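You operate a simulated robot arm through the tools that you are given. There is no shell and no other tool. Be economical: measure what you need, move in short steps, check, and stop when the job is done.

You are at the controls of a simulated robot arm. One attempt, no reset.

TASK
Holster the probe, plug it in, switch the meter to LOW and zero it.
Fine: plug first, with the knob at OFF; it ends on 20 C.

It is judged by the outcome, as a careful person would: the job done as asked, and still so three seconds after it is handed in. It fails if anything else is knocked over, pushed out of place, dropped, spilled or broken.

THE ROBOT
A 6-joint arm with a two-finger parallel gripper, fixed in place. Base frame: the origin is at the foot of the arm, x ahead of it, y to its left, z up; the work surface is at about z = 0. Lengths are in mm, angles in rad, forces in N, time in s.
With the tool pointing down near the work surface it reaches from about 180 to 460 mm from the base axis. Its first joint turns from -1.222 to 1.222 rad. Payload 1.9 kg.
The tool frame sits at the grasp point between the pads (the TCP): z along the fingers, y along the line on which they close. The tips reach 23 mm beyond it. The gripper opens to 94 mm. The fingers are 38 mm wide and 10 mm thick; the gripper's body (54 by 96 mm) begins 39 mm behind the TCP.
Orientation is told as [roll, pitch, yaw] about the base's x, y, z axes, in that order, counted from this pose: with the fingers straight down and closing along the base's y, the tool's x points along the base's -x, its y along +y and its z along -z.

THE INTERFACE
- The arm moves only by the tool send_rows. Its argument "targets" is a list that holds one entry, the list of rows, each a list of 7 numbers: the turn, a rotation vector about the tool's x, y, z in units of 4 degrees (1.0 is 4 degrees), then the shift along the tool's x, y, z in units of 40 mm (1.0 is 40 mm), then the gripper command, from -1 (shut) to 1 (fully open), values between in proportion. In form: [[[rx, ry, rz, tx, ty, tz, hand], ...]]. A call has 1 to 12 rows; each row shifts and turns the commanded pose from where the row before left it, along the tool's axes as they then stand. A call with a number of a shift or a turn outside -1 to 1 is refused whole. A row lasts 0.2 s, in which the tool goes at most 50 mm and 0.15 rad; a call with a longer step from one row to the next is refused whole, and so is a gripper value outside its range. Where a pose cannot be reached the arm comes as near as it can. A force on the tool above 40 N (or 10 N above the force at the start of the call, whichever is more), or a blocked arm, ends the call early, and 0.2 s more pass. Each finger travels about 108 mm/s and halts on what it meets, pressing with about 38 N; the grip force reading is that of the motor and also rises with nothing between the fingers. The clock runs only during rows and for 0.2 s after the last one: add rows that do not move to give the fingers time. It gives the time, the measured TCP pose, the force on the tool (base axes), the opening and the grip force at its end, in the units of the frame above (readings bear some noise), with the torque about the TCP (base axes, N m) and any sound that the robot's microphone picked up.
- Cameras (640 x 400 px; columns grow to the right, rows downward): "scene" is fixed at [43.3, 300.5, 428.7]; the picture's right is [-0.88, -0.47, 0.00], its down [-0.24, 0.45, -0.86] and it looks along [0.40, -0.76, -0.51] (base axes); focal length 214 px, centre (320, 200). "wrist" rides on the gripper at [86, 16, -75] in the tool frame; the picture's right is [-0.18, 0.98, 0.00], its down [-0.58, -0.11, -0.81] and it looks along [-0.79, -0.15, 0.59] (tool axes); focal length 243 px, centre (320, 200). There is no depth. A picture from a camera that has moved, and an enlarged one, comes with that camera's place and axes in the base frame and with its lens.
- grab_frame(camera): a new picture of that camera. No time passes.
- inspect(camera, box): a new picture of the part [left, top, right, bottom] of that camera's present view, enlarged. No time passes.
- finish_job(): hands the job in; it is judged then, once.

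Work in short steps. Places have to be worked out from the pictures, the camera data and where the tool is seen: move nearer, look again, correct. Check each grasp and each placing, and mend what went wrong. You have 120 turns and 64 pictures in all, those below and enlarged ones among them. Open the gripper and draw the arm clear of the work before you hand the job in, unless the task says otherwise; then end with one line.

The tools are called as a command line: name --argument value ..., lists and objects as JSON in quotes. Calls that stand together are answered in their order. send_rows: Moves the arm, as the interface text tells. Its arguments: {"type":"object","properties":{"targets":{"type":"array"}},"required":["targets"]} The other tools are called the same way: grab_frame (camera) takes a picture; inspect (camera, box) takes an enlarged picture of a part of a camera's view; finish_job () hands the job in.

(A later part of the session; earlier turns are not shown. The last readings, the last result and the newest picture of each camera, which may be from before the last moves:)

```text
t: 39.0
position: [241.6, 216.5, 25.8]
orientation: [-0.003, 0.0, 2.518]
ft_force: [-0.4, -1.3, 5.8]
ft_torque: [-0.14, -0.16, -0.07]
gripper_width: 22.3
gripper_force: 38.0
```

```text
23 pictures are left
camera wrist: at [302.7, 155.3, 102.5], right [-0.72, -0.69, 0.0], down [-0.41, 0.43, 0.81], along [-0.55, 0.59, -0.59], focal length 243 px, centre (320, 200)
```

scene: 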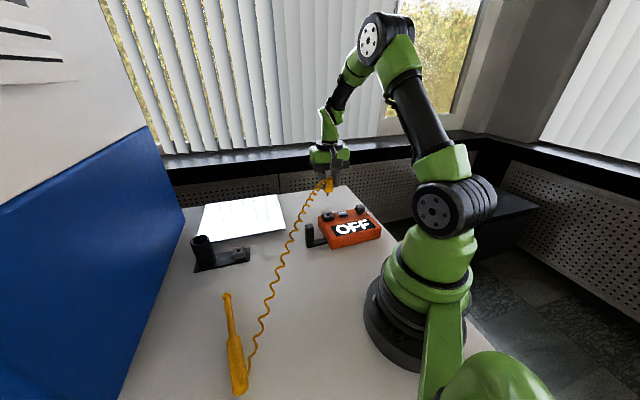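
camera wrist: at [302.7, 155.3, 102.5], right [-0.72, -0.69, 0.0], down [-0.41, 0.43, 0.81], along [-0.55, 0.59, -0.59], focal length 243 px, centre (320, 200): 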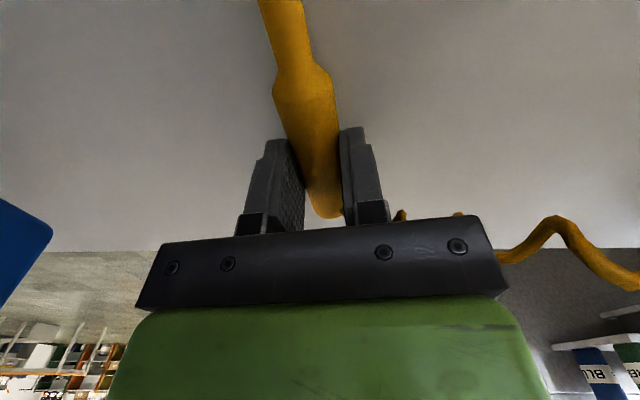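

The handle is gripped at 22 mm. I'll lift, move outward, and start yawing so the tip faces the base.

send_rows --targets '[[[0, 0, 0, 0, 0, -0.6, -1], [0, 0, 0, 0, 0, -0.9, -1], [0, 0, 0, 0.8, 0.04, -0.85, -1], [0, 0, 0, 0.8, 0.04, -0.85, -1], [0, 0, 0, 0.8, 0.04, -0.85, -1], [0, 0, 0, 0.8, 0.04, -0.85, -1], [0, 0, 1, 0, 0, 0, -1], [0, 0, 1, 0, 0, 0, -1], [0, 0, 1, 0, 0, 0, -1], [0, 0, 1, 0, 0, 0, -1], [0, 0, 1, 0, 0, 0, -1], [0, 0, 1, 0, 0, 0, -1]]]'

send_rows --targets '[[[0, 0, 1, 0, 0, 0, -1], [0, 0, 1, 0, 0, 0, -1], [0, 0, 1, 0, 0, 0, -1], [0, 0, 1, 0, 0, 0, -1], [0, 0, 1, 0, 0, 0, -1], [0, 0, 1, 0, 0, 0, -1], [0, 0, 1, 0, 0, 0, -1], [0, 0, 1, 0, 0, 0, -1], [0, 0, 1, 0, 0, 0, -1], [0, 0, 1, 0, 0, 0, -1], [0, 0, 1, 0, 0, 0, -1], [0, 0, 1, 0, 0, 0, -1]]]'

grab_frame --camera "scene"

```text
t: 41.6
position: [341.7, 139.0, 223.6]
orientation: [-0.005, -0.003, 2.097]
ft_force: [0.6, 0.2, -1.4]
ft_torque: [0.04, 0.02, 0.0]
gripper_width: 22.0
gripper_force: 38.3
```

```text
t: 44.2
position: [342.1, 139.0, 223.8]
orientation: [0.0, -0.003, 1.258]
ft_force: [0.7, 0.0, -1.6]
ft_torque: [0.03, -0.05, 0.0]
gripper_width: 22.6
gripper_force: 38.3
```

```text
22 pictures are left
```

scene: 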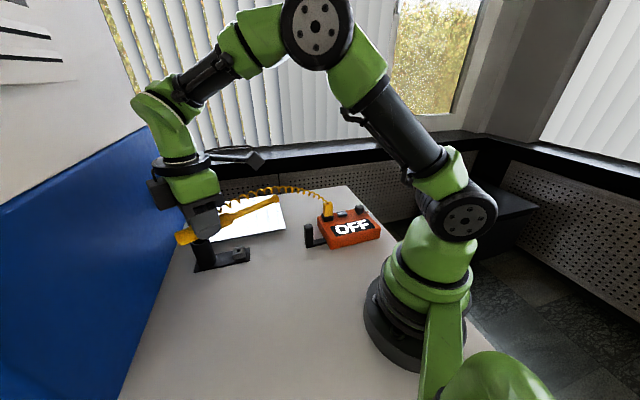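

All is fine. I'll finish the yaw and begin pitching the tool outward.

send_rows --targets '[[[0, 0, 1, 0, 0, 0, -1], [0, 0, 1, 0, 0, 0, -1], [0, 0, 1, 0, 0, 0, -1], [0, 0, 1, 0, 0, 0, -1], [0, 0, 1, 0, 0, 0, -1], [0, 0, 1, 0, 0, 0, -1], [0, 0, 1, 0, 0, 0, -1], [0, 0, 1, 0, 0, 0, -1], [0, 0, 1, 0, 0, 0, -1], [0, 0, 1, 0, 0, 0, -1], [0, 0, 1, 0, 0, 0, -1], [0, 0, 1, 0, 0, 0, -1]]]'

send_rows --targets '[[[0, 0, 1, 0, 0, -0.6, -1], [0, 0, 1, 0, 0, -0.6, -1], [0, 0, 1, 0, 0, -0.3, -1], [0, 0, 0.6, 0, 0, 0, -1], [0, -1, 0, 0, 0, 0, -1], [0, -1, 0, 0, 0, 0, -1], [0, -1, 0, 0, 0, 0, -1], [0, -1, 0, 0, 0, 0, -1], [0, -1, 0, 0, 0, 0, -1], [0, -1, 0, 0, 0, 0, -1], [0, -1, 0, 0, 0, 0, -1], [0, -1, 0, 0, 0, 0, -1]]]'

```text
t: 46.8
position: [342.7, 137.5, 223.8]
orientation: [0.002, -0.003, 0.419]
ft_force: [0.3, 0.8, -0.8]
ft_torque: [-0.01, 0.03, -0.01]
gripper_width: 22.3
gripper_force: 37.9
```

```text
t: 49.4
position: [342.0, 139.5, 283.1]
orientation: [0.002, -0.562, 0.17]
ft_force: [0.8, 0.7, -1.4]
ft_torque: [0.01, 0.0, -0.04]
gripper_width: 22.4
gripper_force: 37.8
```

Pitching as expected. I'll continue to horizontal.

send_rows --targets '[[[0, -1, 0, 0, 0, 0, -1], [0, -1, 0, 0, 0, 0, -1], [0, -1, 0, 0, 0, 0, -1], [0, -1, 0, 0, 0, 0, -1], [0, -1, 0, 0, 0, 0, -1], [0, -1, 0, 0, 0, 0, -1], [0, -1, 0, 0, 0, 0, -1], [0, -1, 0, 0, 0, 0, -1], [0, -1, 0, 0, 0, 0, -1], [0, -1, 0, 0, 0, 0, -1], [0, -1, 0, 0, 0, 0, -1], [0, -1, 0, 0, 0, 0, -1]]]'

send_rows --targets '[[[0, -1, 0, 0, 0, 0, -1], [0, -1, 0, 0, 0, 0, -1], [0, -0.5, 0, 0, 0, 0, -1]]]'

grab_frame --camera "scene"

grab_frame --camera "wrist"

```text
t: 52.0
position: [342.8, 139.2, 288.4]
orientation: [-0.088, -1.269, 0.222]
ft_force: [0.3, -0.8, -0.8]
ft_torque: [-0.02, 0.03, 0.01]
gripper_width: 22.5
gripper_force: 38.0
out of reach, approached as far as the arm can: row 4, 6, 12
```

```text
t: 52.8
position: [334.6, 168.3, 310.7]
orientation: [-0.198, -1.44, 0.334]
ft_force: [1.1, 0.1, -1.5]
ft_torque: [-0.05, 0.0, -0.03]
gripper_width: 22.3
gripper_force: 37.7
out of reach, approached as far as the arm can: row 1, 2, 3
```

```text
21 pictures are left
```

scene: 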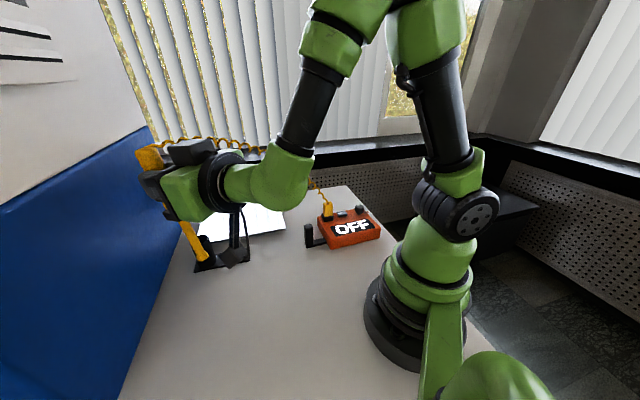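

```text
20 pictures are left
camera wrist: at [247.8, 171.0, 233.0], right [-0.11, 0.98, 0.16], down [-0.71, -0.19, 0.68], along [0.7, -0.03, 0.72], focal length 243 px, centre (320, 200)
```

wrist: 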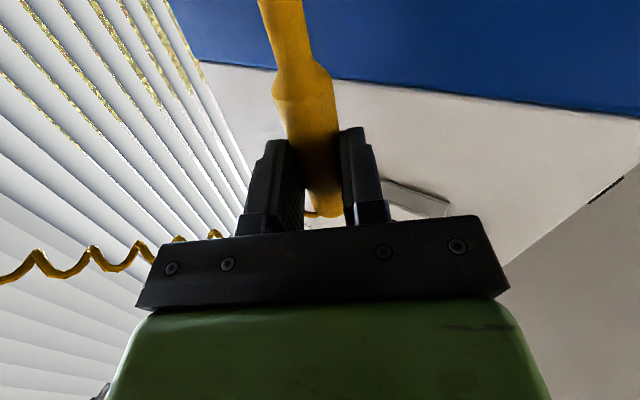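

The arm is too close in for a horizontal tool. I'll move outward, where the pose becomes reachable.

send_rows --targets '[[[0, 0, 0, 0, -0.2, 0.5, -1], [0, 0, 0, 0, -0.2, 0.5, -1], [0, 0, 0, 0, -0.2, 0.5, -1], [0, 0, 0, 0, -0.3, 0.6, -1], [0, 0, 0, 0, -0.3, 0.6, -1], [0, 0, 0, 0, 0, 0, -1], [0, 0, 0, 0, 0, 0, -1]]]'

```text
t: 54.4
position: [442.6, 171.3, 323.0]
orientation: [-0.198, -1.44, 0.331]
ft_force: [0.7, -0.4, -1.2]
ft_torque: [-0.02, 0.0, 0.0]
gripper_width: 22.0
gripper_force: 38.2
out of reach, approached as far as the arm can: row 1, 2, 3, 4, 5
```

The remaining orientation error is about 7°. I'll fix it and move toward the holster, staying high.

send_rows --targets '[[[0, 0, 0, 0, -0.75, 0.26, -1], [0, 0, 0, 0, -0.75, 0.26, -1], [0, 0, 0, 0, -0.75, 0.26, -1], [0, -0.6, 0.12, 0, 0, 0, -1], [0, -0.6, 0.12, 0, 0, 0, -1], [0, -0.6, 0.12, 0, 0, 0, -1], [0, 0, 0, 0, 0, 0, -1]]]'

```text
t: 55.2
position: [490.9, 143.4, 352.3]
orientation: [-0.225, -1.431, 0.369]
ft_force: [-44.0, -15.6, 3.8]
ft_torque: [0.26, -0.7, 0.8]
gripper_width: 22.2
gripper_force: 37.5
out of reach, approached as far as the arm can: row 1, 2, 3
stopped in row 3: the force on the tool passed its limit at 176 N (the readings are from after the stop); the commanded pose is now the measured one
```

I hit the blue panel because the clamped motion drifted outward in +y. I'll back off straight away and look.

send_rows --targets '[[[0, 0, 0, 0, 0, -0.6, -1], [0, 0, 0, 0, 0, -0.8, -1], [0, 0, 0, 0, 0, 0, -1]]]'

grab_frame --camera "scene"

```text
t: 56.0
position: [436.0, 140.2, 364.8]
orientation: [-0.231, -1.427, 0.373]
ft_force: [0.5, 0.2, -1.8]
ft_torque: [0.01, 0.03, 0.0]
gripper_width: 22.4
gripper_force: 37.9
out of reach, approached as far as the arm can: row 1, 2
```

```text
19 pictures are left
```

scene: 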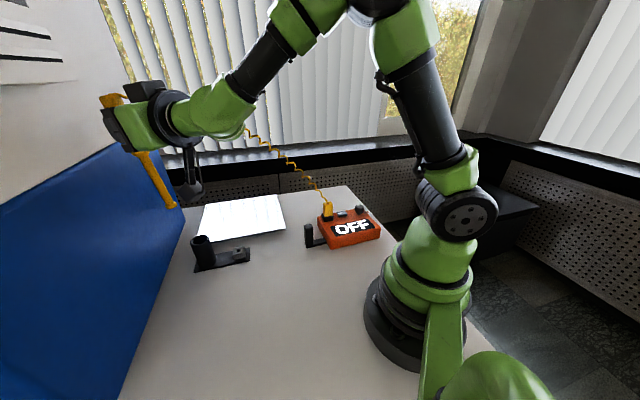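

The panel is undisturbed and the probe is still held. The wrist can't hold a fully horizontal tool lower down, so I'll reduce the pitch to about 70° and move toward the holster to see what's reachable.

send_rows --targets '[[[0, 1, 0.13, 0, 0, 0, -1], [0, 1, 0.13, 0, 0, 0, -1], [0, 1, 0.13, 0, 0, 0, -1], [0, 0, 0, 0.2, -0.3, 0.1, -1], [0, 0, 0, 0.2, -0.3, 0.1, -1], [0, 0, 0, 0.2, -0.3, 0.1, -1], [0, 0, 0, 0.2, -0.3, 0.1, -1], [0, 0, 0, 0, 0, 0, -1]]]'

```text
t: 57.8
position: [447.6, 101.8, 333.9]
orientation: [-0.022, -1.222, 0.155]
ft_force: [0.3, 1.0, -0.4]
ft_torque: [0.0, 0.0, 0.0]
gripper_width: 22.3
gripper_force: 38.2
out of reach, approached as far as the arm can: row 7
```

The limit is near 70° even up here, so I'd need the probe held at a slant in the gripper. I'll test whether 45° pitch is reachable over the holster, with the tip staying well above everything.

send_rows --targets '[[[0, 1, 0, 0, 0, 0, -1], [0, 1, 0, 0, 0, 0, -1], [0, 1, 0, 0, 0, 0, -1], [0, 1, 0, 0, 0, 0, -1], [0, 1, 0, 0, 0, 0, -1], [0, 1, 0, 0, 0, 0, -1], [0, 0.25, 0, 0, 0, 0, -1], [0, 0, 0, 0.32, -0.193, 0.728, -1], [0, 0, 0, 0.32, -0.193, 0.728, -1], [0, 0, 0, 0.32, -0.193, 0.728, -1], [0, 0, 0, 0, 0, 0, -1]]]'

grab_frame --camera "scene"

```text
t: 60.2
position: [500.2, 71.7, 251.0]
orientation: [-0.066, -0.96, 0.142]
ft_force: [0.5, 0.9, -0.1]
ft_torque: [-0.02, 0.01, 0.02]
gripper_width: 22.1
gripper_force: 38.3
out of reach, approached as far as the arm can: row 3, 5
```

```text
18 pictures are left
```

scene: 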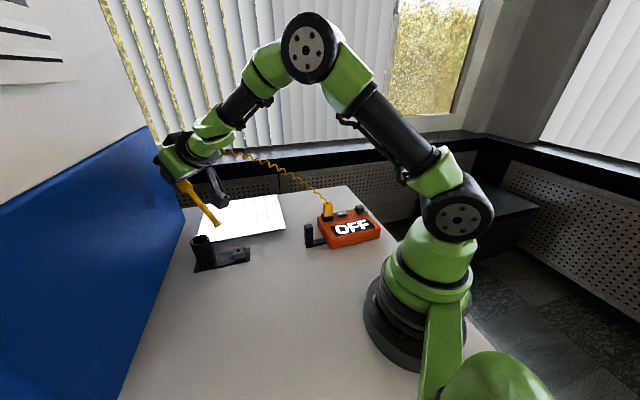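

The forearm and tool are nearly collinear here, so it's a wrist singularity rather than a hard limit. I'll try pitching back up in place, past the singular region.

send_rows --targets '[[[0, -1, 0.3, 0, 0.1, -0.1, -1], [0, -1, 0.3, 0, 0.1, -0.1, -1], [0, -1, 0.3, 0, 0.1, 0, -1], [0, -1, 0, 0, 0.1, 0, -1], [0, -1, 0, 0, 0, 0, -1], [0, -1, 0, 0, 0, 0, -1], [0, 0, 0, 0, 0, 0, -1]]]'

```text
t: 61.6
position: [509.0, 123.5, 276.9]
orientation: [0.106, -1.36, -0.059]
ft_force: [-24.0, -7.1, 3.4]
ft_torque: [0.19, -0.43, 0.32]
gripper_width: 22.3
gripper_force: 38.0
out of reach, approached as far as the arm can: row 1, 3, 4, 5, 6
stopped in row 7: the force on the tool passed its limit at 78 N (the readings are from after the stop); the commanded pose is now the measured one
```

That drifted into the panel again, so I'll back off for good. By my arm geometry, only a tool pitch of about 33° works at the holster. The plan is to lay the probe on the table with its tip inward, regrasp with the tool leaning about 57° toward the tip, then insert at 33° pitch.

send_rows --targets '[[[0, 0, 0, 0, 0, -0.5, -1], [0, 0, 0, 0, 0, -0.7, -1], [0, 0, 0, 0, 0, -0.7, -1], [0, 1, 0, 0, 0, -0.3, -1], [0, 1, 0, 0, 0, 0, -1], [0, 1, 0, 0, 0, 0, -1], [0, 1, 0, 0, 0, 0, -1], [0, 1, 0, 0, 0, 0, -1], [0, 1, 0, 0, 0, 0, -1], [0, 1, 0, 0, 0, 0, -1], [0, 1, 0, 0, 0, 0, -1], [0, 1, 0, 0, 0, 0, -1]]]'

```text
t: 64.2
position: [426.3, 117.3, 297.9]
orientation: [0.001, -0.852, 0.015]
ft_force: [0.3, 0.5, -0.3]
ft_torque: [0.01, -0.02, -0.01]
gripper_width: 22.3
gripper_force: 38.7
out of reach, approached as far as the arm can: row 2, 10, 12
```

send_rows --targets '[[[0, 1, 0, 0, 0, 0, -1], [0, 1, 0, 0, 0, 0, -1], [0, 1, 0, 0, 0, 0, -1], [0, 1, 0, 0, 0, 0, -1], [0, 1, 0, 0, 0, 0, -1], [0, 1, 0, 0, 0, 0, -1], [0, 1, 0, 0, 0, 0, -1], [0, 1, 0, 0, 0, 0, -1], [0, 1, 0, 0, 0, 0, -1], [0, 1, 0, 0, 0, 0, -1], [0, 1, 0, 0, 0, 0, -1], [0, 1, 0, 0, 0, 0, -1]]]'

```text
t: 66.8
position: [404.2, 130.5, 288.0]
orientation: [-0.001, -0.035, 0.019]
ft_force: [-0.4, 0.4, -1.1]
ft_torque: [-0.04, -0.05, -0.02]
gripper_width: 22.2
gripper_force: 38.0
out of reach, approached as far as the arm can: row 11, 12
```

send_rows --targets '[[[0, 0.1, -0.95, 0, 0, 0.8, -1], [0, 0.1, -0.95, 0, 0, 0.8, -1], [0, 0.1, -0.95, 0, 0, 0.8, -1], [0, 0.1, -0.95, 0, 0, 0.8, -1], [0, 0.1, -0.95, 0, 0, 0.8, -1], [0, 0, 0, 0.775, 0.1, 0.175, -1], [0, 0, 0, 0.775, 0.1, 0.175, -1], [0, 0, 0, 0.775, 0.1, 0.175, -1], [0, 0, 0, 0.775, 0.1, 0.175, -1], [0, 0, 0, 0, 0, 0, -1]]]'

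grab_frame --camera "scene"

```text
t: 69.0
position: [281.8, 102.0, 100.1]
orientation: [0.001, 0.02, 0.347]
ft_force: [0.0, 0.2, -0.4]
ft_torque: [0.01, 0.0, -0.02]
gripper_width: 22.3
gripper_force: 38.1
```

```text
17 pictures are left
```

scene: 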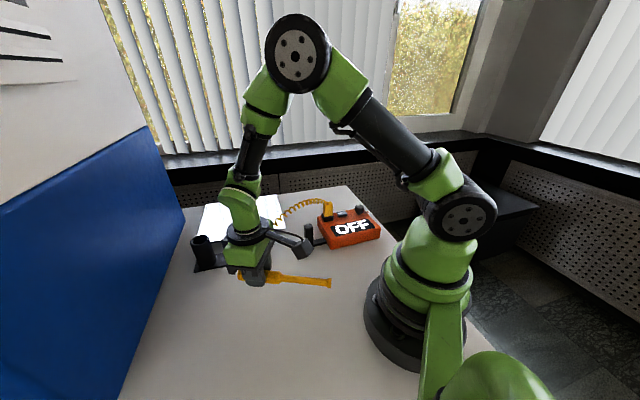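

The probe is level and tip-inward over clear table. I'll lower it to its original grasp height and release.

send_rows --targets '[[[0, -0.3, 0, 0, 0, 0.8, -1], [0, 0, 0, 0, 0, 0.7, -1], [0, 0, 0, 0, 0, 0.2, -1], [0, 0, 0, 0, 0, 0.1, -1], [0, 0, 0, 0, 0, 0.04, -1], [0, 0, 0, 0, 0, 0, -1]]]'

```text
t: 70.4
position: [282.2, 102.3, 28.4]
orientation: [0.001, 0.001, 0.347]
ft_force: [-7.7, -1.9, 27.2]
ft_torque: [-0.12, 0.41, 0.02]
gripper_width: 22.3
gripper_force: 37.7
```

In contact with the table, so I'm releasing.

send_rows --targets '[[[0, 0, 0, 0, 0, -0.03, -1], [0, 0, 0, 0, 0, 0, 0.1], [0, 0, 0, 0, 0, 0, 0.1], [0, 0, 0, 0, 0, 0, 0.1]]]'

grab_frame --camera "wrist"

```text
t: 71.4
position: [281.2, 102.6, 30.0]
orientation: [0.003, 0.002, 0.348]
ft_force: [-0.8, -0.5, -0.3]
ft_torque: [-0.02, 0.0, -0.01]
gripper_width: 51.5
gripper_force: 0.1
```

```text
16 pictures are left
camera wrist: at [194.4, 89.8, 104.4], right [-0.16, 0.99, 0.0], down [0.58, 0.1, 0.81], along [0.8, 0.13, -0.59], focal length 243 px, centre (320, 200)
```

wrist: 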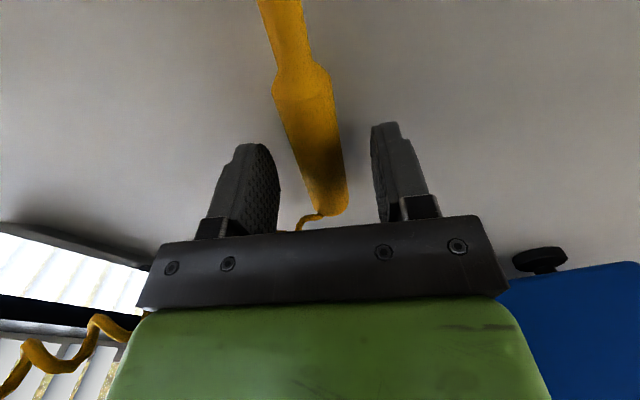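

The probe lies as planned. I'll shift 10 mm toward the handle end, raise slightly and lean the tool toward the tip.

send_rows --targets '[[[0, 0, 0, -0.25, 0, -0.1, 0.1], [0, 1, 0, 0, 0, 0, 0.1], [0, 1, 0, 0, 0, 0, 0.1], [0, 1, 0, 0, 0, 0, 0.1], [0, 1, 0, 0, 0, 0, 0.1], [0, 1, 0, 0, 0, 0, 0.1], [0, 1, 0, 0, 0, 0, 0.1], [0, 1, 0, 0, 0, 0, 0.1], [0, 1, 0, 0, 0, 0, 0.1], [0, 1, 0, 0, 0, 0, 0.1], [0, 1, 0, 0, 0, 0, 0.1]]]'

send_rows --targets '[[[0, 1, 0, 0, 0, 0, 0.1], [0, 1, 0, 0, 0, 0, 0.1], [0, 1, 0, 0, 0, 0, 0.1], [0, 1, 0, 0, 0, 0, 0.1], [0, 0.25, 0, 0, 0, 0, 0.1], [0, 0, 0, 0, 0, 0, 0.1]]]'

inspect --camera "scene" --box '[180, 180, 360, 300]'

```text
t: 73.8
position: [291.3, 106.4, 33.3]
orientation: [0.001, 0.698, 0.349]
ft_force: [-0.5, 0.4, -0.2]
ft_torque: [-0.04, 0.02, -0.02]
gripper_width: 51.9
gripper_force: 0.1
```

```text
t: 74.8
position: [288.4, 96.4, 38.0]
orientation: [-0.039, 0.938, 0.349]
ft_force: [-8.3, 12.6, -132.1]
ft_torque: [-3.8, 0.47, 0.3]
gripper_width: 51.6
gripper_force: 0.0
out of reach, approached as far as the arm can: row 3, 4, 5
stopped in row 5: the force on the tool passed its limit at 312 N (the readings are from after the stop); the commanded pose is now the measured one
```

```text
3.33 times, centred on (270, 240) of scene
camera zoom: at [43.3, 300.5, 428.7], right [-0.88, -0.47, 0.0], down [-0.24, 0.45, -0.86], along [0.4, -0.76, -0.51], focal length 715 px, centre (487, 67)
```

zoom: 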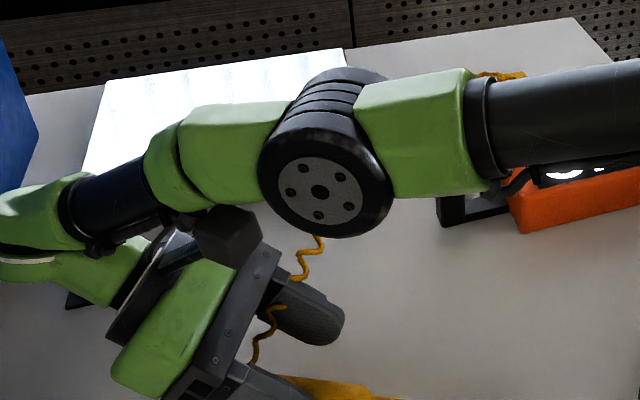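

The wrist camera hit the forearm at this lean, so I'll rotate back to about 40°, which was free of contact.

send_rows --targets '[[[0, -1, 0, 0, 0, 0, 0.1], [0, -1, 0, 0, 0, 0, 0.1], [0, -1, 0, 0, 0, 0, 0.1], [0, -0.5, 0, 0, 0, 0, 0.1], [0, 0, 0, 0, 0, 0, 0.1]]]'

grab_frame --camera "wrist"

grab_frame --camera "scene"

```text
t: 76.0
position: [288.5, 96.7, 38.2]
orientation: [-0.023, 0.747, 0.382]
ft_force: [-0.5, 0.5, -0.1]
ft_torque: [0.0, 0.02, -0.01]
gripper_width: 51.6
gripper_force: 0.0
out of reach, approached as far as the arm can: row 2
```

```text
14 pictures are left
camera wrist: at [269.2, 109.9, 151.9], right [-0.25, 0.96, -0.14], down [0.94, 0.28, 0.2], along [0.23, -0.08, -0.97], focal length 243 px, centre (320, 200)
```

wrist: 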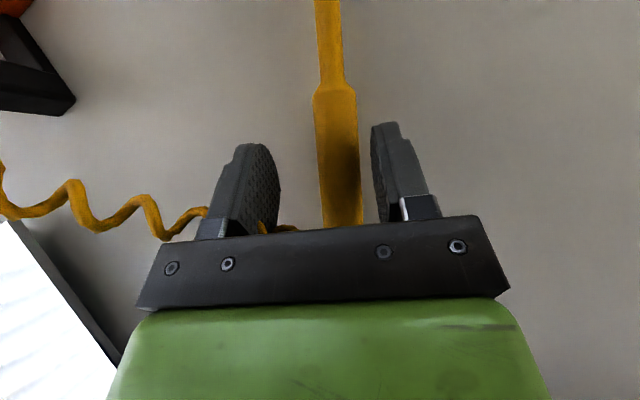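

```text
13 pictures are left
```

scene: 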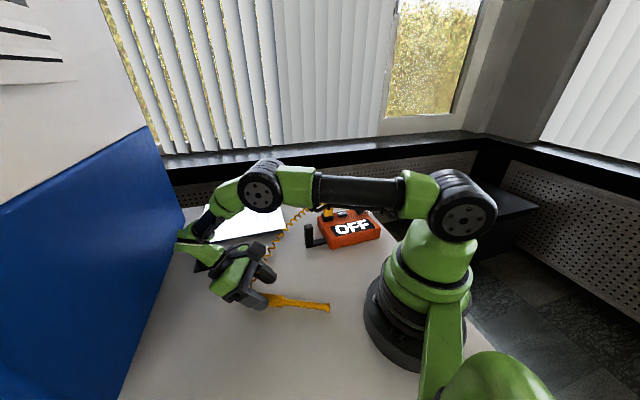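

At 43° lean I can use a tool pitch of about 42° at the holster, which is workable with a slight probe tilt in the wide tube. The handle lies 8 mm to tool +y of the TCP, so I'll centre, lower 6 mm and grip.

send_rows --targets '[[[0, 0, 0, 0, 0.1, 0, 0.1], [0, 0, 0, 0, 0.105, 0, 0.1], [0, 0, 0, -0.055, 0, 0.06, 0.1], [0, 0, 0, -0.05, 0, 0.055, 0.1], [0, 0, 0, 0, 0, 0, 0.1]]]'

send_rows --targets '[[[0, 0, 0, 0, 0, 0, -1], [0, 0, 0, 0, 0, 0, -1], [0, 0, 0, 0, 0, 0, -1]]]'

grab_frame --camera "wrist"

```text
t: 77.2
position: [285.8, 104.3, 30.5]
orientation: [-0.023, 0.747, 0.38]
ft_force: [-0.2, 0.3, -0.5]
ft_torque: [0.01, 0.0, -0.02]
gripper_width: 51.6
gripper_force: 0.0
```

```text
t: 78.0
position: [284.8, 106.0, 31.7]
orientation: [-0.022, 0.748, 0.38]
ft_force: [0.7, 0.5, 1.8]
ft_torque: [0.02, -0.03, 0.03]
gripper_width: 22.7
gripper_force: 38.3
```

```text
12 pictures are left
camera wrist: at [266.0, 117.3, 145.5], right [-0.25, 0.96, -0.14], down [0.94, 0.28, 0.2], along [0.23, -0.08, -0.97], focal length 243 px, centre (320, 200)
```

wrist: 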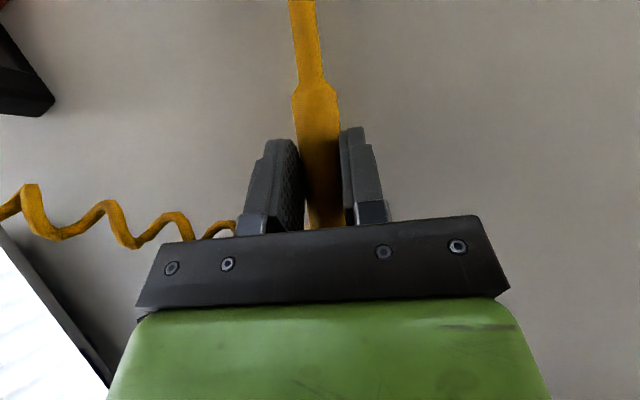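

Gripped at 22.7 mm in the slanted hold. I'll lift and begin rotating upright.

send_rows --targets '[[[0, 0, 0, 0.51, 0, -0.55, -1], [0, 0, 0, 0.51, 0, -0.55, -1], [0, 0, 0, 0.51, 0, -0.55, -1], [0, -1, 0, 0.238, 0, -0.257, -1], [0, -1, 0, 0.22, 0, -0.273, -1], [0, -1, 0, 0.2, 0, -0.287, -1], [0, -1, 0, 0.18, 0, -0.3, -1], [0, -1, 0, 0.158, 0, -0.312, -1], [0, -1, 0, 0.136, 0, -0.322, -1], [0, -1, 0, 0.113, 0, -0.331, -1], [0, -1, 0, 0.09, 0, -0.338, -1], [0, -1, 0, 0.066, 0, -0.344, -1]]]'

```text
t: 80.7
position: [283.6, 108.3, 247.9]
orientation: [-0.017, 0.12, 0.395]
ft_force: [-0.5, -0.1, -1.2]
ft_torque: [0.0, 0.01, 0.0]
gripper_width: 22.5
gripper_force: 38.3
```

send_rows --targets '[[[0, -1, 1, 0, 0, 0, -1], [0, -1, 1, 0, 0, 0, -1], [0, -1, 1, 0, 0, 0, -1], [0, -1, 0, -0.548, -0.218, 0.05, -1], [0, -1, 0, -0.543, -0.218, 0.088, -1], [0, -1, 0, -0.535, -0.218, 0.125, -1], [0, -1, 0, -0.525, -0.218, 0.163, -1], [0, -1, 0, -0.513, -0.218, 0.199, -1], [0, 0, 0, 0, 0, 0, -1]]]'

```text
t: 82.7
position: [399.4, 85.9, 248.4]
orientation: [-0.023, -0.444, 0.197]
ft_force: [0.1, 1.1, -1.3]
ft_torque: [0.01, 0.01, 0.02]
gripper_width: 22.4
gripper_force: 38.4
```

Clean motion so far. I'll continue to about 43° pitch, just above the holster with the tip still clear of the rim.

send_rows --targets '[[[0, -1, 0, -0.469, -0.111, 0.126, -1], [0, -1, 0, -0.459, -0.111, 0.159, -1], [0, -1, 0, -0.446, -0.111, 0.19, -1], [0, -1, 0, -0.433, -0.111, 0.22, -1], [0, -0.4, 0, 0, 0, 0, -1], [0, 0, 0, 0, 0, 0, -1]]]'

inspect --camera "scene" --box '[140, 140, 300, 280]'

grab_frame --camera "wrist"

```text
t: 84.0
position: [479.5, 83.3, 264.3]
orientation: [-0.026, -0.752, 0.206]
ft_force: [-0.5, -0.4, -0.6]
ft_torque: [-0.03, 0.01, 0.01]
gripper_width: 22.6
gripper_force: 37.8
```

```text
2.86 times, centred on (220, 210) of scene
camera zoom: at [43.4, 300.5, 428.7], right [-0.88, -0.47, 0.0], down [-0.24, 0.45, -0.86], along [0.4, -0.76, -0.51], focal length 613 px, centre (606, 171)
```

zoom: 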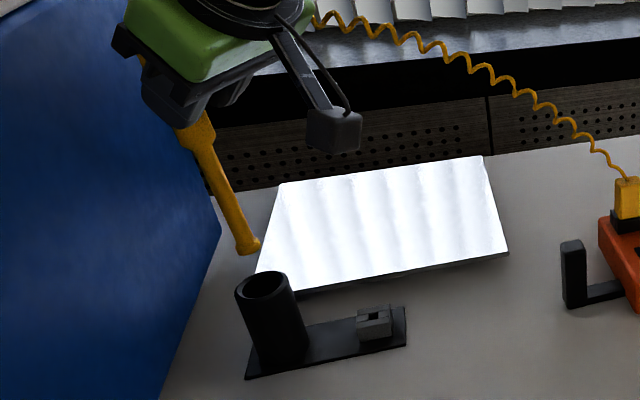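

```text
10 pictures are left
camera wrist: at [363.4, 79.2, 259.3], right [-0.05, 0.99, 0.11], down [-0.11, -0.11, 0.99], along [0.99, 0.04, 0.11], focal length 243 px, centre (320, 200)
```

wrist: 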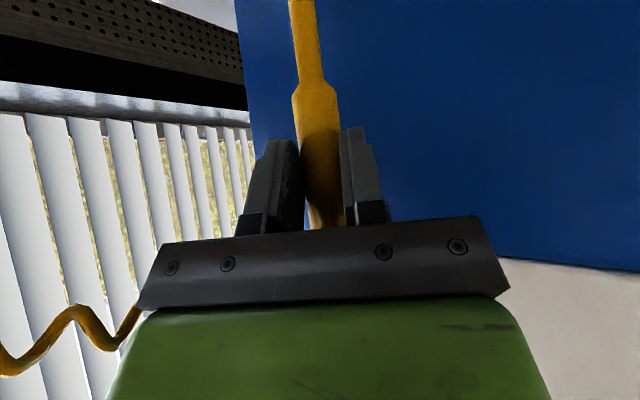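

The holster is undisturbed and the probe is nearly vertical. I estimate the tip at about (495,83,112) against the rim centre at (486,85,80), so I'll shift about 10 mm inward and lower until the tip is just above the rim.

send_rows --targets '[[[0, 0, 0, 0.27, 0.05, 0.12, -1], [0, 0, 0, 0.27, 0.05, 0.12, -1], [0, 0, 0, 0, 0, 0, -1]]]'

inspect --camera "scene" --box '[170, 190, 250, 250]'

```text
t: 84.8
position: [468.6, 84.3, 241.8]
orientation: [-0.026, -0.748, 0.204]
ft_force: [0.0, -0.3, -0.4]
ft_torque: [0.03, 0.0, 0.04]
gripper_width: 22.3
gripper_force: 38.2
```

```text
6.67 times, centred on (210, 220) of scene
camera zoom: at [43.3, 300.5, 428.7], right [-0.88, -0.47, 0.0], down [-0.24, 0.45, -0.86], along [0.4, -0.76, -0.51], focal length 1430 px, centre (1053, 67)
```

zoom: 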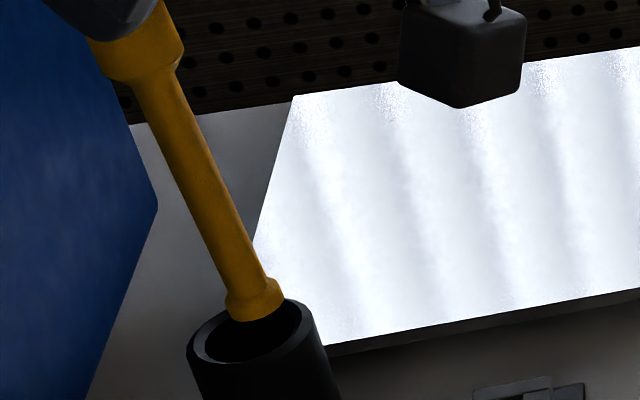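

The tip is about 5 mm too far inward. I'll correct that and lower it 10 mm gently.

send_rows --targets '[[[0, 0, 0, -0.09, 0.04, 0.084, -1], [0, 0, 0, 0, 0, 0, -1], [0, 0, 0, 0.085, 0, 0.092, -1], [0, 0, 0, 0.085, 0, 0.092, -1], [0, 0, 0, 0.085, 0, 0.092, -1], [0, 0, 0, 0, 0, 0, -1]]]'

inspect --camera "scene" --box '[170, 190, 250, 250]'

```text
t: 86.2
position: [475.3, 86.8, 227.7]
orientation: [-0.026, -0.749, 0.206]
ft_force: [-0.1, 0.4, -0.5]
ft_torque: [0.01, 0.04, 0.01]
gripper_width: 22.0
gripper_force: 37.8
```

```text
6.67 times, centred on (210, 220) of scene
camera zoom: at [43.4, 300.5, 428.7], right [-0.88, -0.47, 0.0], down [-0.24, 0.45, -0.86], along [0.4, -0.76, -0.51], focal length 1430 px, centre (1053, 67)
```

zoom: 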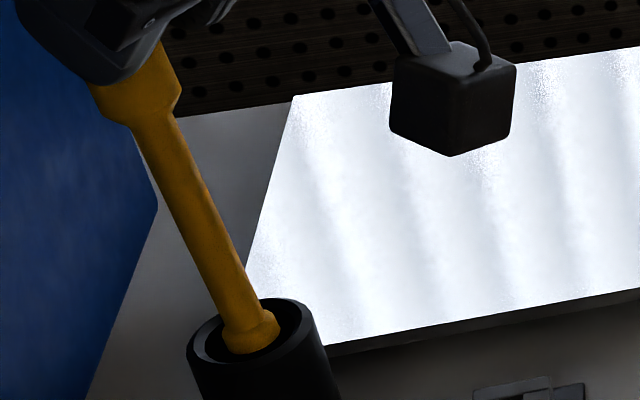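

The tip is centred in the mouth, so I'll continue descending in stages.

send_rows --targets '[[[0, 0, 0, 0.107, 0, 0.114, -1], [0, 0, 0, 0.107, 0, 0.114, -1], [0, 0, 0, 0.107, 0, 0.114, -1], [0, 0, 0, 0.107, 0, 0.114, -1], [0, 0, 0, 0, 0, 0, -1]]]'

send_rows --targets '[[[0, 0, 0, 0.107, 0, 0.114, -1], [0, 0, 0, 0.107, 0, 0.114, -1], [0, 0, 0, 0.107, 0, 0.114, -1], [0, 0, 0, 0, 0, 0, -1]]]'

```text
t: 87.5
position: [474.0, 85.8, 201.5]
orientation: [-0.024, -0.75, 0.207]
ft_force: [-0.1, 0.5, -1.9]
ft_torque: [-0.01, 0.0, 0.0]
gripper_width: 22.4
gripper_force: 38.0
```

```text
t: 88.5
position: [472.2, 86.1, 182.2]
orientation: [-0.026, -0.751, 0.207]
ft_force: [0.7, -0.3, -1.2]
ft_torque: [-0.03, 0.02, -0.04]
gripper_width: 22.2
gripper_force: 37.7
```

send_rows --targets '[[[0, 0, 0, 0.1, 0, 0.114, -1], [0, 0, 0, 0.1, 0, 0.114, -1], [0, 0, 0, 0.1, 0, 0.114, -1], [0, 0, 0, 0, 0, 0, -1]]]'

send_rows --targets '[[[0, 0, 0, 0.05, 0, 0.057, -1], [0, 0, 0, 0.05, 0, 0.057, -1], [0, 0, 0, 0.05, 0, 0.057, -1], [0, 0, 0, 0, 0, 0, -1]]]'

```text
t: 89.5
position: [474.5, 85.0, 174.0]
orientation: [-0.029, -0.75, 0.207]
ft_force: [0.3, 0.5, -1.9]
ft_torque: [0.0, 0.0, 0.01]
gripper_width: 22.4
gripper_force: 37.8
out of reach, approached as far as the arm can: row 2, 3
```

```text
t: 90.5
position: [475.0, 86.1, 167.7]
orientation: [-0.031, -0.746, 0.206]
ft_force: [0.6, 0.2, -1.9]
ft_torque: [-0.02, -0.01, 0.01]
gripper_width: 22.3
gripper_force: 38.1
out of reach, approached as far as the arm can: row 3
```

Near the wrist limit the descent is getting clamped. I'll ease the pitch by a few degrees while going down the last bit.

send_rows --targets '[[[0, 0.35, 0, 0.013, 0, 0.124, -1], [0, 0.35, 0, 0.013, 0, 0.124, -1], [0, 0.35, 0, 0.013, 0, 0.124, -1], [0, 0, 0, 0, 0, 0, -1]]]'

inspect --camera "scene" --box '[150, 170, 270, 270]'

```text
t: 91.5
position: [478.2, 83.6, 167.8]
orientation: [-0.045, -0.748, 0.206]
ft_force: [0.6, 0.2, -0.8]
ft_torque: [0.01, 0.06, -0.01]
gripper_width: 21.9
gripper_force: 38.1
out of reach, approached as far as the arm can: row 1, 2, 3
```

```text
4.00 times, centred on (210, 220) of scene
camera zoom: at [43.4, 300.5, 428.7], right [-0.88, -0.47, 0.0], down [-0.24, 0.45, -0.86], along [0.4, -0.76, -0.51], focal length 858 px, centre (760, 120)
```

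zoom: 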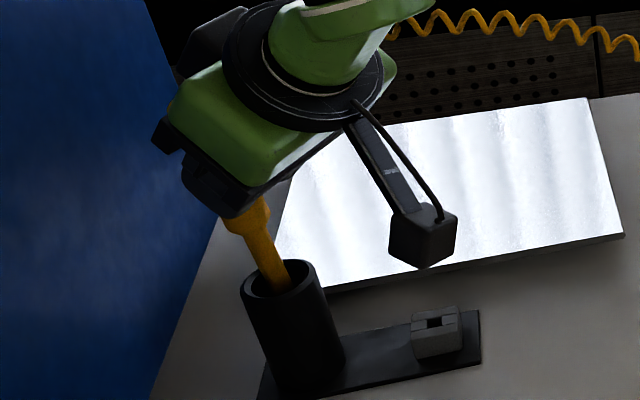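

The shaft is about 60 mm deep in the tube. I'll open and let it settle the last few mm, then draw back along the tool axis.

send_rows --targets '[[[0, 0, 0, 0, 0, 0, 0.1], [0, 0, 0, 0, 0, 0, 0.1], [0, 0, 0, 0, 0, 0, 0.1], [0, 0, 0, 0, 0, 0, 0.1]]]'

inspect --camera "scene" --box '[150, 170, 270, 270]'

```text
t: 92.5
position: [477.6, 82.5, 167.4]
orientation: [-0.046, -0.749, 0.206]
ft_force: [0.1, 0.5, -0.3]
ft_torque: [0.0, 0.0, -0.01]
gripper_width: 51.9
gripper_force: 0.1
```

```text
4.00 times, centred on (210, 220) of scene
camera zoom: at [43.3, 300.5, 428.7], right [-0.88, -0.47, 0.0], down [-0.24, 0.45, -0.86], along [0.4, -0.76, -0.51], focal length 858 px, centre (760, 120)
```

zoom: 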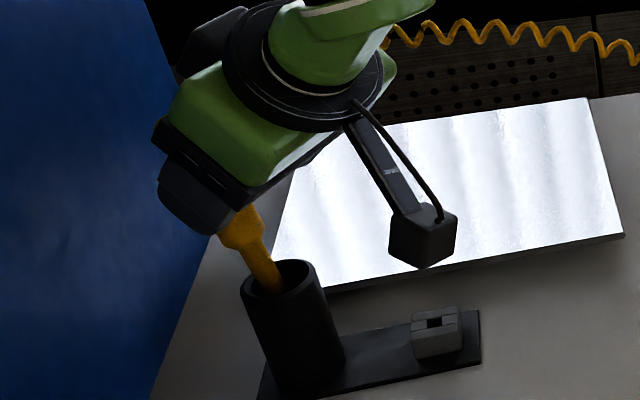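

The probe settled in the tube. I'll retreat along −z.

send_rows --targets '[[[0, 0, 0, 0, 0, -0.3, 0.1], [0, 0, 0, 0, 0, -0.5, 0.1], [0, 0, 0, 0, 0, -0.5, 0.1], [0, 0, 0, 0, 0, -0.5, 0.1], [0, 0, 0, 0, 0, -0.5, 0.1], [0, 0, 0, 0, 0, 0, 0.1]]]'

```text
t: 93.8
position: [417.3, 74.1, 234.2]
orientation: [-0.046, -0.749, 0.207]
ft_force: [0.9, -0.4, -0.1]
ft_torque: [-0.03, -0.05, 0.0]
gripper_width: 51.9
gripper_force: 0.1
```

Clear of the probe. I'll bring the tool vertical again.

send_rows --targets '[[[0, 1, 0, 0, 0, 0, 0.1], [0, 1, 0, 0, 0, 0, 0.1], [0, 1, 0, 0, 0, 0, 0.1], [0, 1, 0, 0, 0, 0, 0.1], [0, 1, 0, 0, 0, 0, 0.1], [0, 1, 0, 0, 0, 0, 0.1], [0, 1, 0, 0, 0, 0, 0.1], [0, 1, 0, 0, 0, 0, 0.1], [0, 1, 0, 0, 0, 0, 0.1], [0, 1, 0, 0, 0, 0, 0.1], [0, 0.7, 0, 0, 0, 0, 0.1]]]'

```text
t: 96.2
position: [417.8, 71.8, 235.1]
orientation: [-0.055, -0.111, 0.16]
ft_force: [0.1, -0.1, -0.3]
ft_torque: [0.04, 0.02, -0.01]
gripper_width: 51.7
gripper_force: 0.1
out of reach, approached as far as the arm can: row 1, 2
```

send_rows --targets '[[[-0.4, 0.8, 0, 0, 0, 0, 0.1], [-0.4, 0.8, 0, 0, 0, 0, 0.1], [0, 0, 1, 0, 0, 0, 0.1], [0, 0, 1, 0, 0, 0, 0.1], [0, 0, 1, 0, 0, 0, 0.1], [0, 0, 1, 0, 0, 0, 0.1], [0, 0, 1, 0, 0, 0, 0.1], [0, 0, 1, 0, 0, 0, 0.1], [0, 0, 1, 0, 0, 0, 0.1], [0, 0, 0.3, 0, 0, 0, 0.1], [0, 0, 0, 0, 0, 0, 0.1]]]'

send_rows --targets '[[[0, 0, 0, 0.224, -0.975, 0, 0.1], [0, 0, 0, 0.224, -0.975, 0, 0.1], [0, 0, 0, 0.224, -0.975, 0, 0.1], [0, 0, 0, 0.224, -0.975, 0, 0.1], [0, 0, 0, 0.224, -0.975, 0, 0.1], [0, 0, 0, 0.224, -0.975, 0, 0.1], [0, 0, 0, 0.224, -0.975, 0, 0.1], [0, 0, 0, 0.224, -0.975, 0, 0.1], [0, 0, 0, 0.224, -0.975, 0, 0.1], [0, 0, 0, 0.224, -0.975, 0, 0.1], [0, 0, 0, 0, 0, 1, 0.1], [0, 0, 0, 0, 0, 1, 0.1]]]'

```text
t: 98.7
position: [418.4, 71.4, 236.3]
orientation: [-0.001, 0.0, -0.353]
ft_force: [-0.2, -0.6, 0.1]
ft_torque: [0.0, -0.01, 0.02]
gripper_width: 51.5
gripper_force: 0.0
```

```text
t: 101.2
position: [199.8, -262.8, 155.5]
orientation: [0.0, -0.002, -0.354]
ft_force: [-0.8, 0.9, 0.3]
ft_torque: [0.0, -0.02, -0.02]
gripper_width: 51.8
gripper_force: 0.1
```

I'm above the knob's estimated place and will look now.

grab_frame --camera "wrist"

```text
5 pictures are left
camera wrist: at [122.9, -216.0, 230.2], right [0.51, 0.86, 0.0], down [0.51, -0.3, 0.81], along [0.69, -0.42, -0.59], focal length 243 px, centre (320, 200)
```

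wrist: 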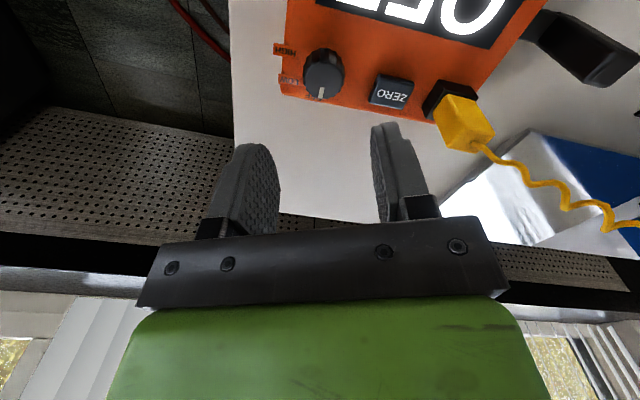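

The knob is nearly under the TCP, about 2 mm to tool +y. I'll align, descend to z≈75 and grip it.

send_rows --targets '[[[0, 0, 0, 0, 0.05, 0.8, 0.1], [0, 0, 0, 0, 0, 0.8, 0.1], [0, 0, 0, 0, 0, 0.2, 0.1], [0, 0, 0, 0, 0, 0.2, 0.1], [0, 0, 0, 0, 0, 0, 0.1]]]'

send_rows --targets '[[[0, 0, 0, 0, 0, 0, -1], [0, 0, 0, 0, 0, 0, -1], [0, 0, 0, 0, 0, 0, -1]]]'

```text
t: 102.5
position: [197.8, -260.2, 75.6]
orientation: [0.0, -0.001, -0.354]
ft_force: [0.3, -0.4, -0.5]
ft_torque: [-0.01, 0.0, 0.0]
gripper_width: 51.5
gripper_force: 0.0
```

```text
t: 103.2
position: [198.4, -260.8, 75.7]
orientation: [-0.001, 0.0, -0.355]
ft_force: [0.2, -1.0, 1.4]
ft_torque: [0.27, -0.12, -0.02]
gripper_width: 27.3
gripper_force: 37.4
```

The knob is gripped at 27.3 mm. I'll turn it clockwise 48°.

send_rows --targets '[[[0, 0, 1, 0, 0, 0, -1], [0, 0, 1, 0, 0, 0, -1], [0, 0, 1, 0, 0, 0, -1], [0, 0, 1, 0, 0, 0, -1], [0, 0, 1, 0, 0, 0, -1], [0, 0, 1, 0, 0, 0, -1], [0, 0, 1, 0, 0, 0, -1], [0, 0, 1, 0, 0, 0, -1], [0, 0, 1, 0, 0, 0, -1], [0, 0, 1, 0, 0, 0, -1], [0, 0, 1, 0, 0, 0, -1], [0, 0, 1, 0, 0, 0, -1]]]'

inspect --camera "scene" --box '[290, 180, 400, 250]'

```text
t: 105.8
position: [199.5, -260.6, 76.3]
orientation: [-0.001, 0.0, -1.193]
ft_force: [-0.5, 0.7, -1.2]
ft_torque: [-0.1, 0.28, -0.03]
gripper_width: 26.8
gripper_force: 37.9
```

```text
5.71 times, centred on (345, 215) of scene
camera zoom: at [43.4, 300.5, 428.7], right [-0.88, -0.47, 0.0], down [-0.24, 0.45, -0.86], along [0.4, -0.76, -0.51], focal length 1226 px, centre (177, 114)
```

zoom: 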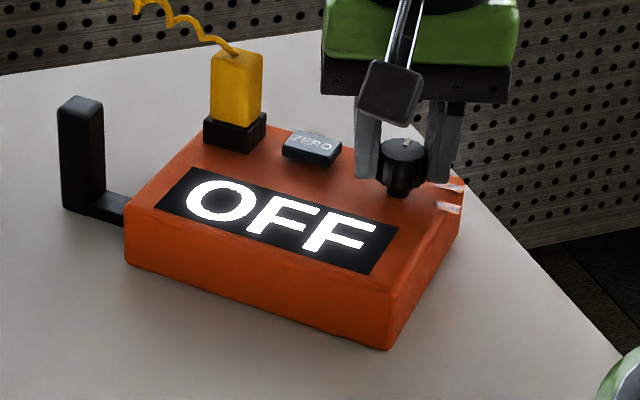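

The whole meter turned with the knob because the knob is stiffer than the table grip. I'll rotate straight back to restore the meter, then press down while turning.

send_rows --targets '[[[0, 0, -1, 0, 0, 0, -1], [0, 0, -1, 0, 0, 0, -1], [0, 0, -1, 0, 0, 0, -1], [0, 0, -1, 0, 0, 0, -1], [0, 0, -1, 0, 0, 0, -1], [0, 0, -1, 0, 0, 0, -1], [0, 0, -1, 0, 0, 0, -1], [0, 0, -1, 0, 0, 0, -1], [0, 0, -1, 0, 0, 0, -1], [0, 0, -1, 0, 0, 0, -1], [0, 0, -1, 0, 0, 0, -1], [0, 0, -1, 0, 0, 0, -1]]]'

send_rows --targets '[[[0, 0, 0, 0, 0, 0.03, -1], [0, 0, 0, 0, 0, 0.03, -1], [0, 0, 0, 0, 0, 0, -1]]]'

```text
t: 108.5
position: [199.2, -260.5, 77.4]
orientation: [-0.001, 0.0, -0.354]
ft_force: [-0.2, -0.5, 0.5]
ft_torque: [-0.27, 0.12, 0.01]
gripper_width: 26.9
gripper_force: 38.0
```

```text
t: 109.1
position: [198.1, -259.9, 76.8]
orientation: [-0.001, -0.002, -0.356]
ft_force: [0.0, 2.3, 6.4]
ft_torque: [0.5, -0.51, -0.03]
gripper_width: 26.5
gripper_force: 38.2
stopped in row 3: the force on the tool passed its limit at 46 N (the readings are from after the stop); the commanded pose is now the measured one
```

The contact is stiff, with about 2.4 mm giving 46 N. I'll press about 1.3 mm and read the force.

send_rows --targets '[[[0, 0, 0, 0, 0, 0.016, -1], [0, 0, 0, 0, 0, 0.016, -1], [0, 0, 0, 0, 0, 0, -1]]]'

```text
t: 109.6
position: [198.1, -259.9, 75.7]
orientation: [0.0, -0.002, -0.357]
ft_force: [0.0, 1.7, 6.6]
ft_torque: [0.38, -0.41, 0.03]
gripper_width: 26.7
gripper_force: 38.6
stopped in row 2: the force on the tool passed its limit at 45 N (the readings are from after the stop); the commanded pose is now the measured one
```

Pressing about 0.7 mm while turning should hold the meter with roughly 25–30 N.

send_rows --targets '[[[0, 0, 0, 0, 0, 0.018, -1], [0, 0, 0, 0, 0, 0, -1]]]'

```text
t: 110.2
position: [199.0, -260.5, 76.0]
orientation: [0.0, -0.001, -0.36]
ft_force: [-0.6, 1.2, 5.6]
ft_torque: [-0.54, 0.09, -0.02]
gripper_width: 26.7
gripper_force: 37.2
stopped in row 2: the force on the tool passed its limit at 42 N (the readings are from after the stop); the commanded pose is now the measured one
```

send_rows --targets '[[[0, 0, 0, 0, 0, 0.008, -1], [0, 0, 0, 0, 0, 0, -1]]]'

```text
t: 110.8
position: [198.8, -261.3, 75.9]
orientation: [0.0, -0.003, -0.358]
ft_force: [-8.4, 2.2, 21.1]
ft_torque: [-0.35, 0.46, 0.02]
gripper_width: 26.6
gripper_force: 38.2
```

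At 21 N down now, I'll add a touch and turn a few rows, watching the torque.

send_rows --targets '[[[0, 0, 0.5, 0, 0, 0.004, -1], [0, 0, 1, 0, 0, 0, -1], [0, 0, 1, 0, 0, 0, -1]]]'

```text
t: 111.6
position: [198.7, -260.7, 74.8]
orientation: [0.001, -0.001, -0.535]
ft_force: [-11.5, -0.9, 26.0]
ft_torque: [-0.37, 0.6, 0.02]
gripper_width: 26.6
gripper_force: 38.0
```

send_rows --targets '[[[0, 0, 1, 0, 0, 0, -1], [0, 0, 1, 0, 0, 0, -1], [0, 0, 1, 0, 0, 0, -1], [0, 0, 1, 0, 0, 0, -1], [0, 0, 1, 0, 0, 0, -1]]]'

inspect --camera "scene" --box '[290, 180, 400, 250]'

```text
t: 112.8
position: [198.8, -261.3, 75.1]
orientation: [0.002, -0.003, -0.883]
ft_force: [7.1, -3.1, 15.6]
ft_torque: [-0.8, 0.16, -0.01]
gripper_width: 26.8
gripper_force: 37.8
```

```text
5.71 times, centred on (345, 215) of scene
camera zoom: at [43.3, 300.6, 428.7], right [-0.88, -0.47, 0.0], down [-0.24, 0.45, -0.86], along [0.4, -0.76, -0.51], focal length 1226 px, centre (177, 114)
```

zoom: 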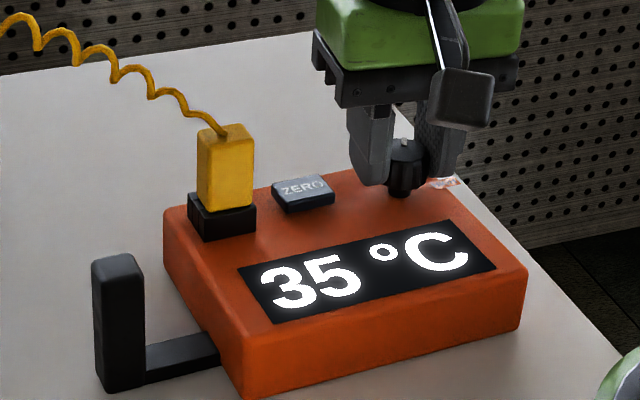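

The meter stayed put and the display now reads 35 °C, so the knob is turning. I'll finish the turn to about 46°, centred on LOW.

send_rows --targets '[[[0, 0, 1, 0, 0, 0.003, -1], [0, 0, 1, 0, 0, 0, -1], [0, 0, 1, 0, 0, 0, -1], [0, 0, 1, 0, 0, 0, -1]]]'

send_rows --targets '[[[0, 0, 0, 0, 0, -0.012, -1], [0, 0, 0, 0, 0, 0, 0.0], [0, 0, 0, 0, 0, 0, 0.0], [0, 0, 0, 0, 0, -0.4, 0.0], [0, 0, 0, 0, 0, -0.8, 0.0], [0, 0, 0, 0, 0, -0.8, 0.0], [0, 0, 0, 0, 0, 0, 0.0]]]'

grab_frame --camera "wrist"

```text
t: 114.0
position: [197.9, -262.2, 75.6]
orientation: [-0.001, 0.001, -1.165]
ft_force: [1.7, 3.5, 7.0]
ft_torque: [-0.27, -0.39, 0.05]
gripper_width: 26.6
gripper_force: 37.8
stopped in row 4: the force on the tool passed its limit at 41 N (the readings are from after the stop); the commanded pose is now the measured one
```

```text
t: 115.6
position: [196.3, -260.9, 155.2]
orientation: [-0.001, 0.0, -1.164]
ft_force: [0.3, -0.2, 0.5]
ft_torque: [0.0, -0.01, 0.02]
gripper_width: 47.0
gripper_force: 0.1
```

```text
2 pictures are left
camera wrist: at [177.4, -174.4, 230.8], right [0.98, 0.22, 0.0], down [0.13, -0.58, 0.81], along [0.18, -0.79, -0.59], focal length 243 px, centre (320, 200)
```

wrist: 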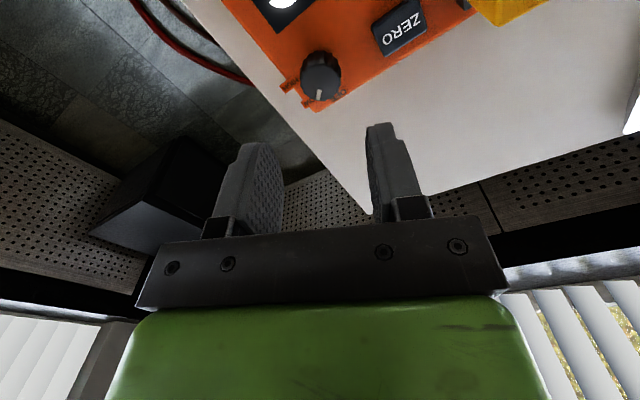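

I'll enlarge this view to confirm the knob pointer and get the ZERO button's place.

inspect --camera "wrist" --box '[270, 0, 440, 110]'

```text
3.64 times, centred on (355, 55) of wrist
camera zoom: at [177.4, -174.4, 230.8], right [0.98, 0.22, 0.0], down [0.13, -0.58, 0.81], along [0.18, -0.79, -0.59], focal length 882 px, centre (193, 727)
```

zoom: 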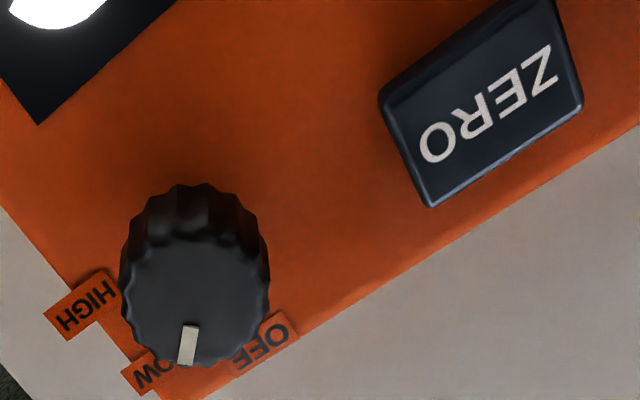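

In the meter's own frame the pointer is about 38° round and the LOW mark about 46°. It reads as LOW but is slightly short, so I'll regrip, press lightly and add about 7°.

send_rows --targets '[[[0, 0, 0, 0, 0, 0.8, 0.0], [0, 0, 0, 0, 0, 0.8, 0.0], [0, 0, 0, 0, 0, 0.38, 0.0], [0, 0, 0, 0, 0, 0, 0.0], [0, 0, 0, 0, 0, 0, -1], [0, 0, 0, 0, 0, 0, -1], [0, 0, 0, 0, 0, 0, -1]]]'

send_rows --targets '[[[0, 0, 0, 0, 0, 0.01, -1], [0, 0, 0, 0, 0, 0, -1]]]'

```text
t: 117.2
position: [198.7, -260.7, 76.9]
orientation: [0.001, 0.001, -1.164]
ft_force: [1.2, -0.5, 0.1]
ft_torque: [-0.28, 0.09, -0.01]
gripper_width: 26.9
gripper_force: 38.3
```

```text
t: 117.8
position: [199.3, -262.0, 77.9]
orientation: [0.001, -0.001, -1.165]
ft_force: [-4.9, -1.3, 10.6]
ft_torque: [0.19, 0.53, 0.05]
gripper_width: 26.8
gripper_force: 38.3
```

send_rows --targets '[[[0, 0, 0, 0, 0, 0.006, -1], [0, 0, 0, 0, 0, 0, -1]]]'

send_rows --targets '[[[0, 0, 0.6, 0, 0, 0, -1], [0, 0, 0.6, 0, 0, 0, -1], [0, 0, 0.6, 0, 0, 0, -1], [0, 0, 0, 0, 0, 0, -1]]]'

```text
t: 118.4
position: [198.8, -261.3, 76.4]
orientation: [0.0, -0.003, -1.164]
ft_force: [-8.6, -2.6, 21.7]
ft_torque: [0.19, 0.61, 0.02]
gripper_width: 26.8
gripper_force: 38.0
```

```text
t: 119.4
position: [198.5, -261.6, 76.5]
orientation: [-0.001, 0.001, -1.29]
ft_force: [-7.3, 1.3, 29.8]
ft_torque: [-0.05, 0.52, 0.09]
gripper_width: 27.0
gripper_force: 38.3
```

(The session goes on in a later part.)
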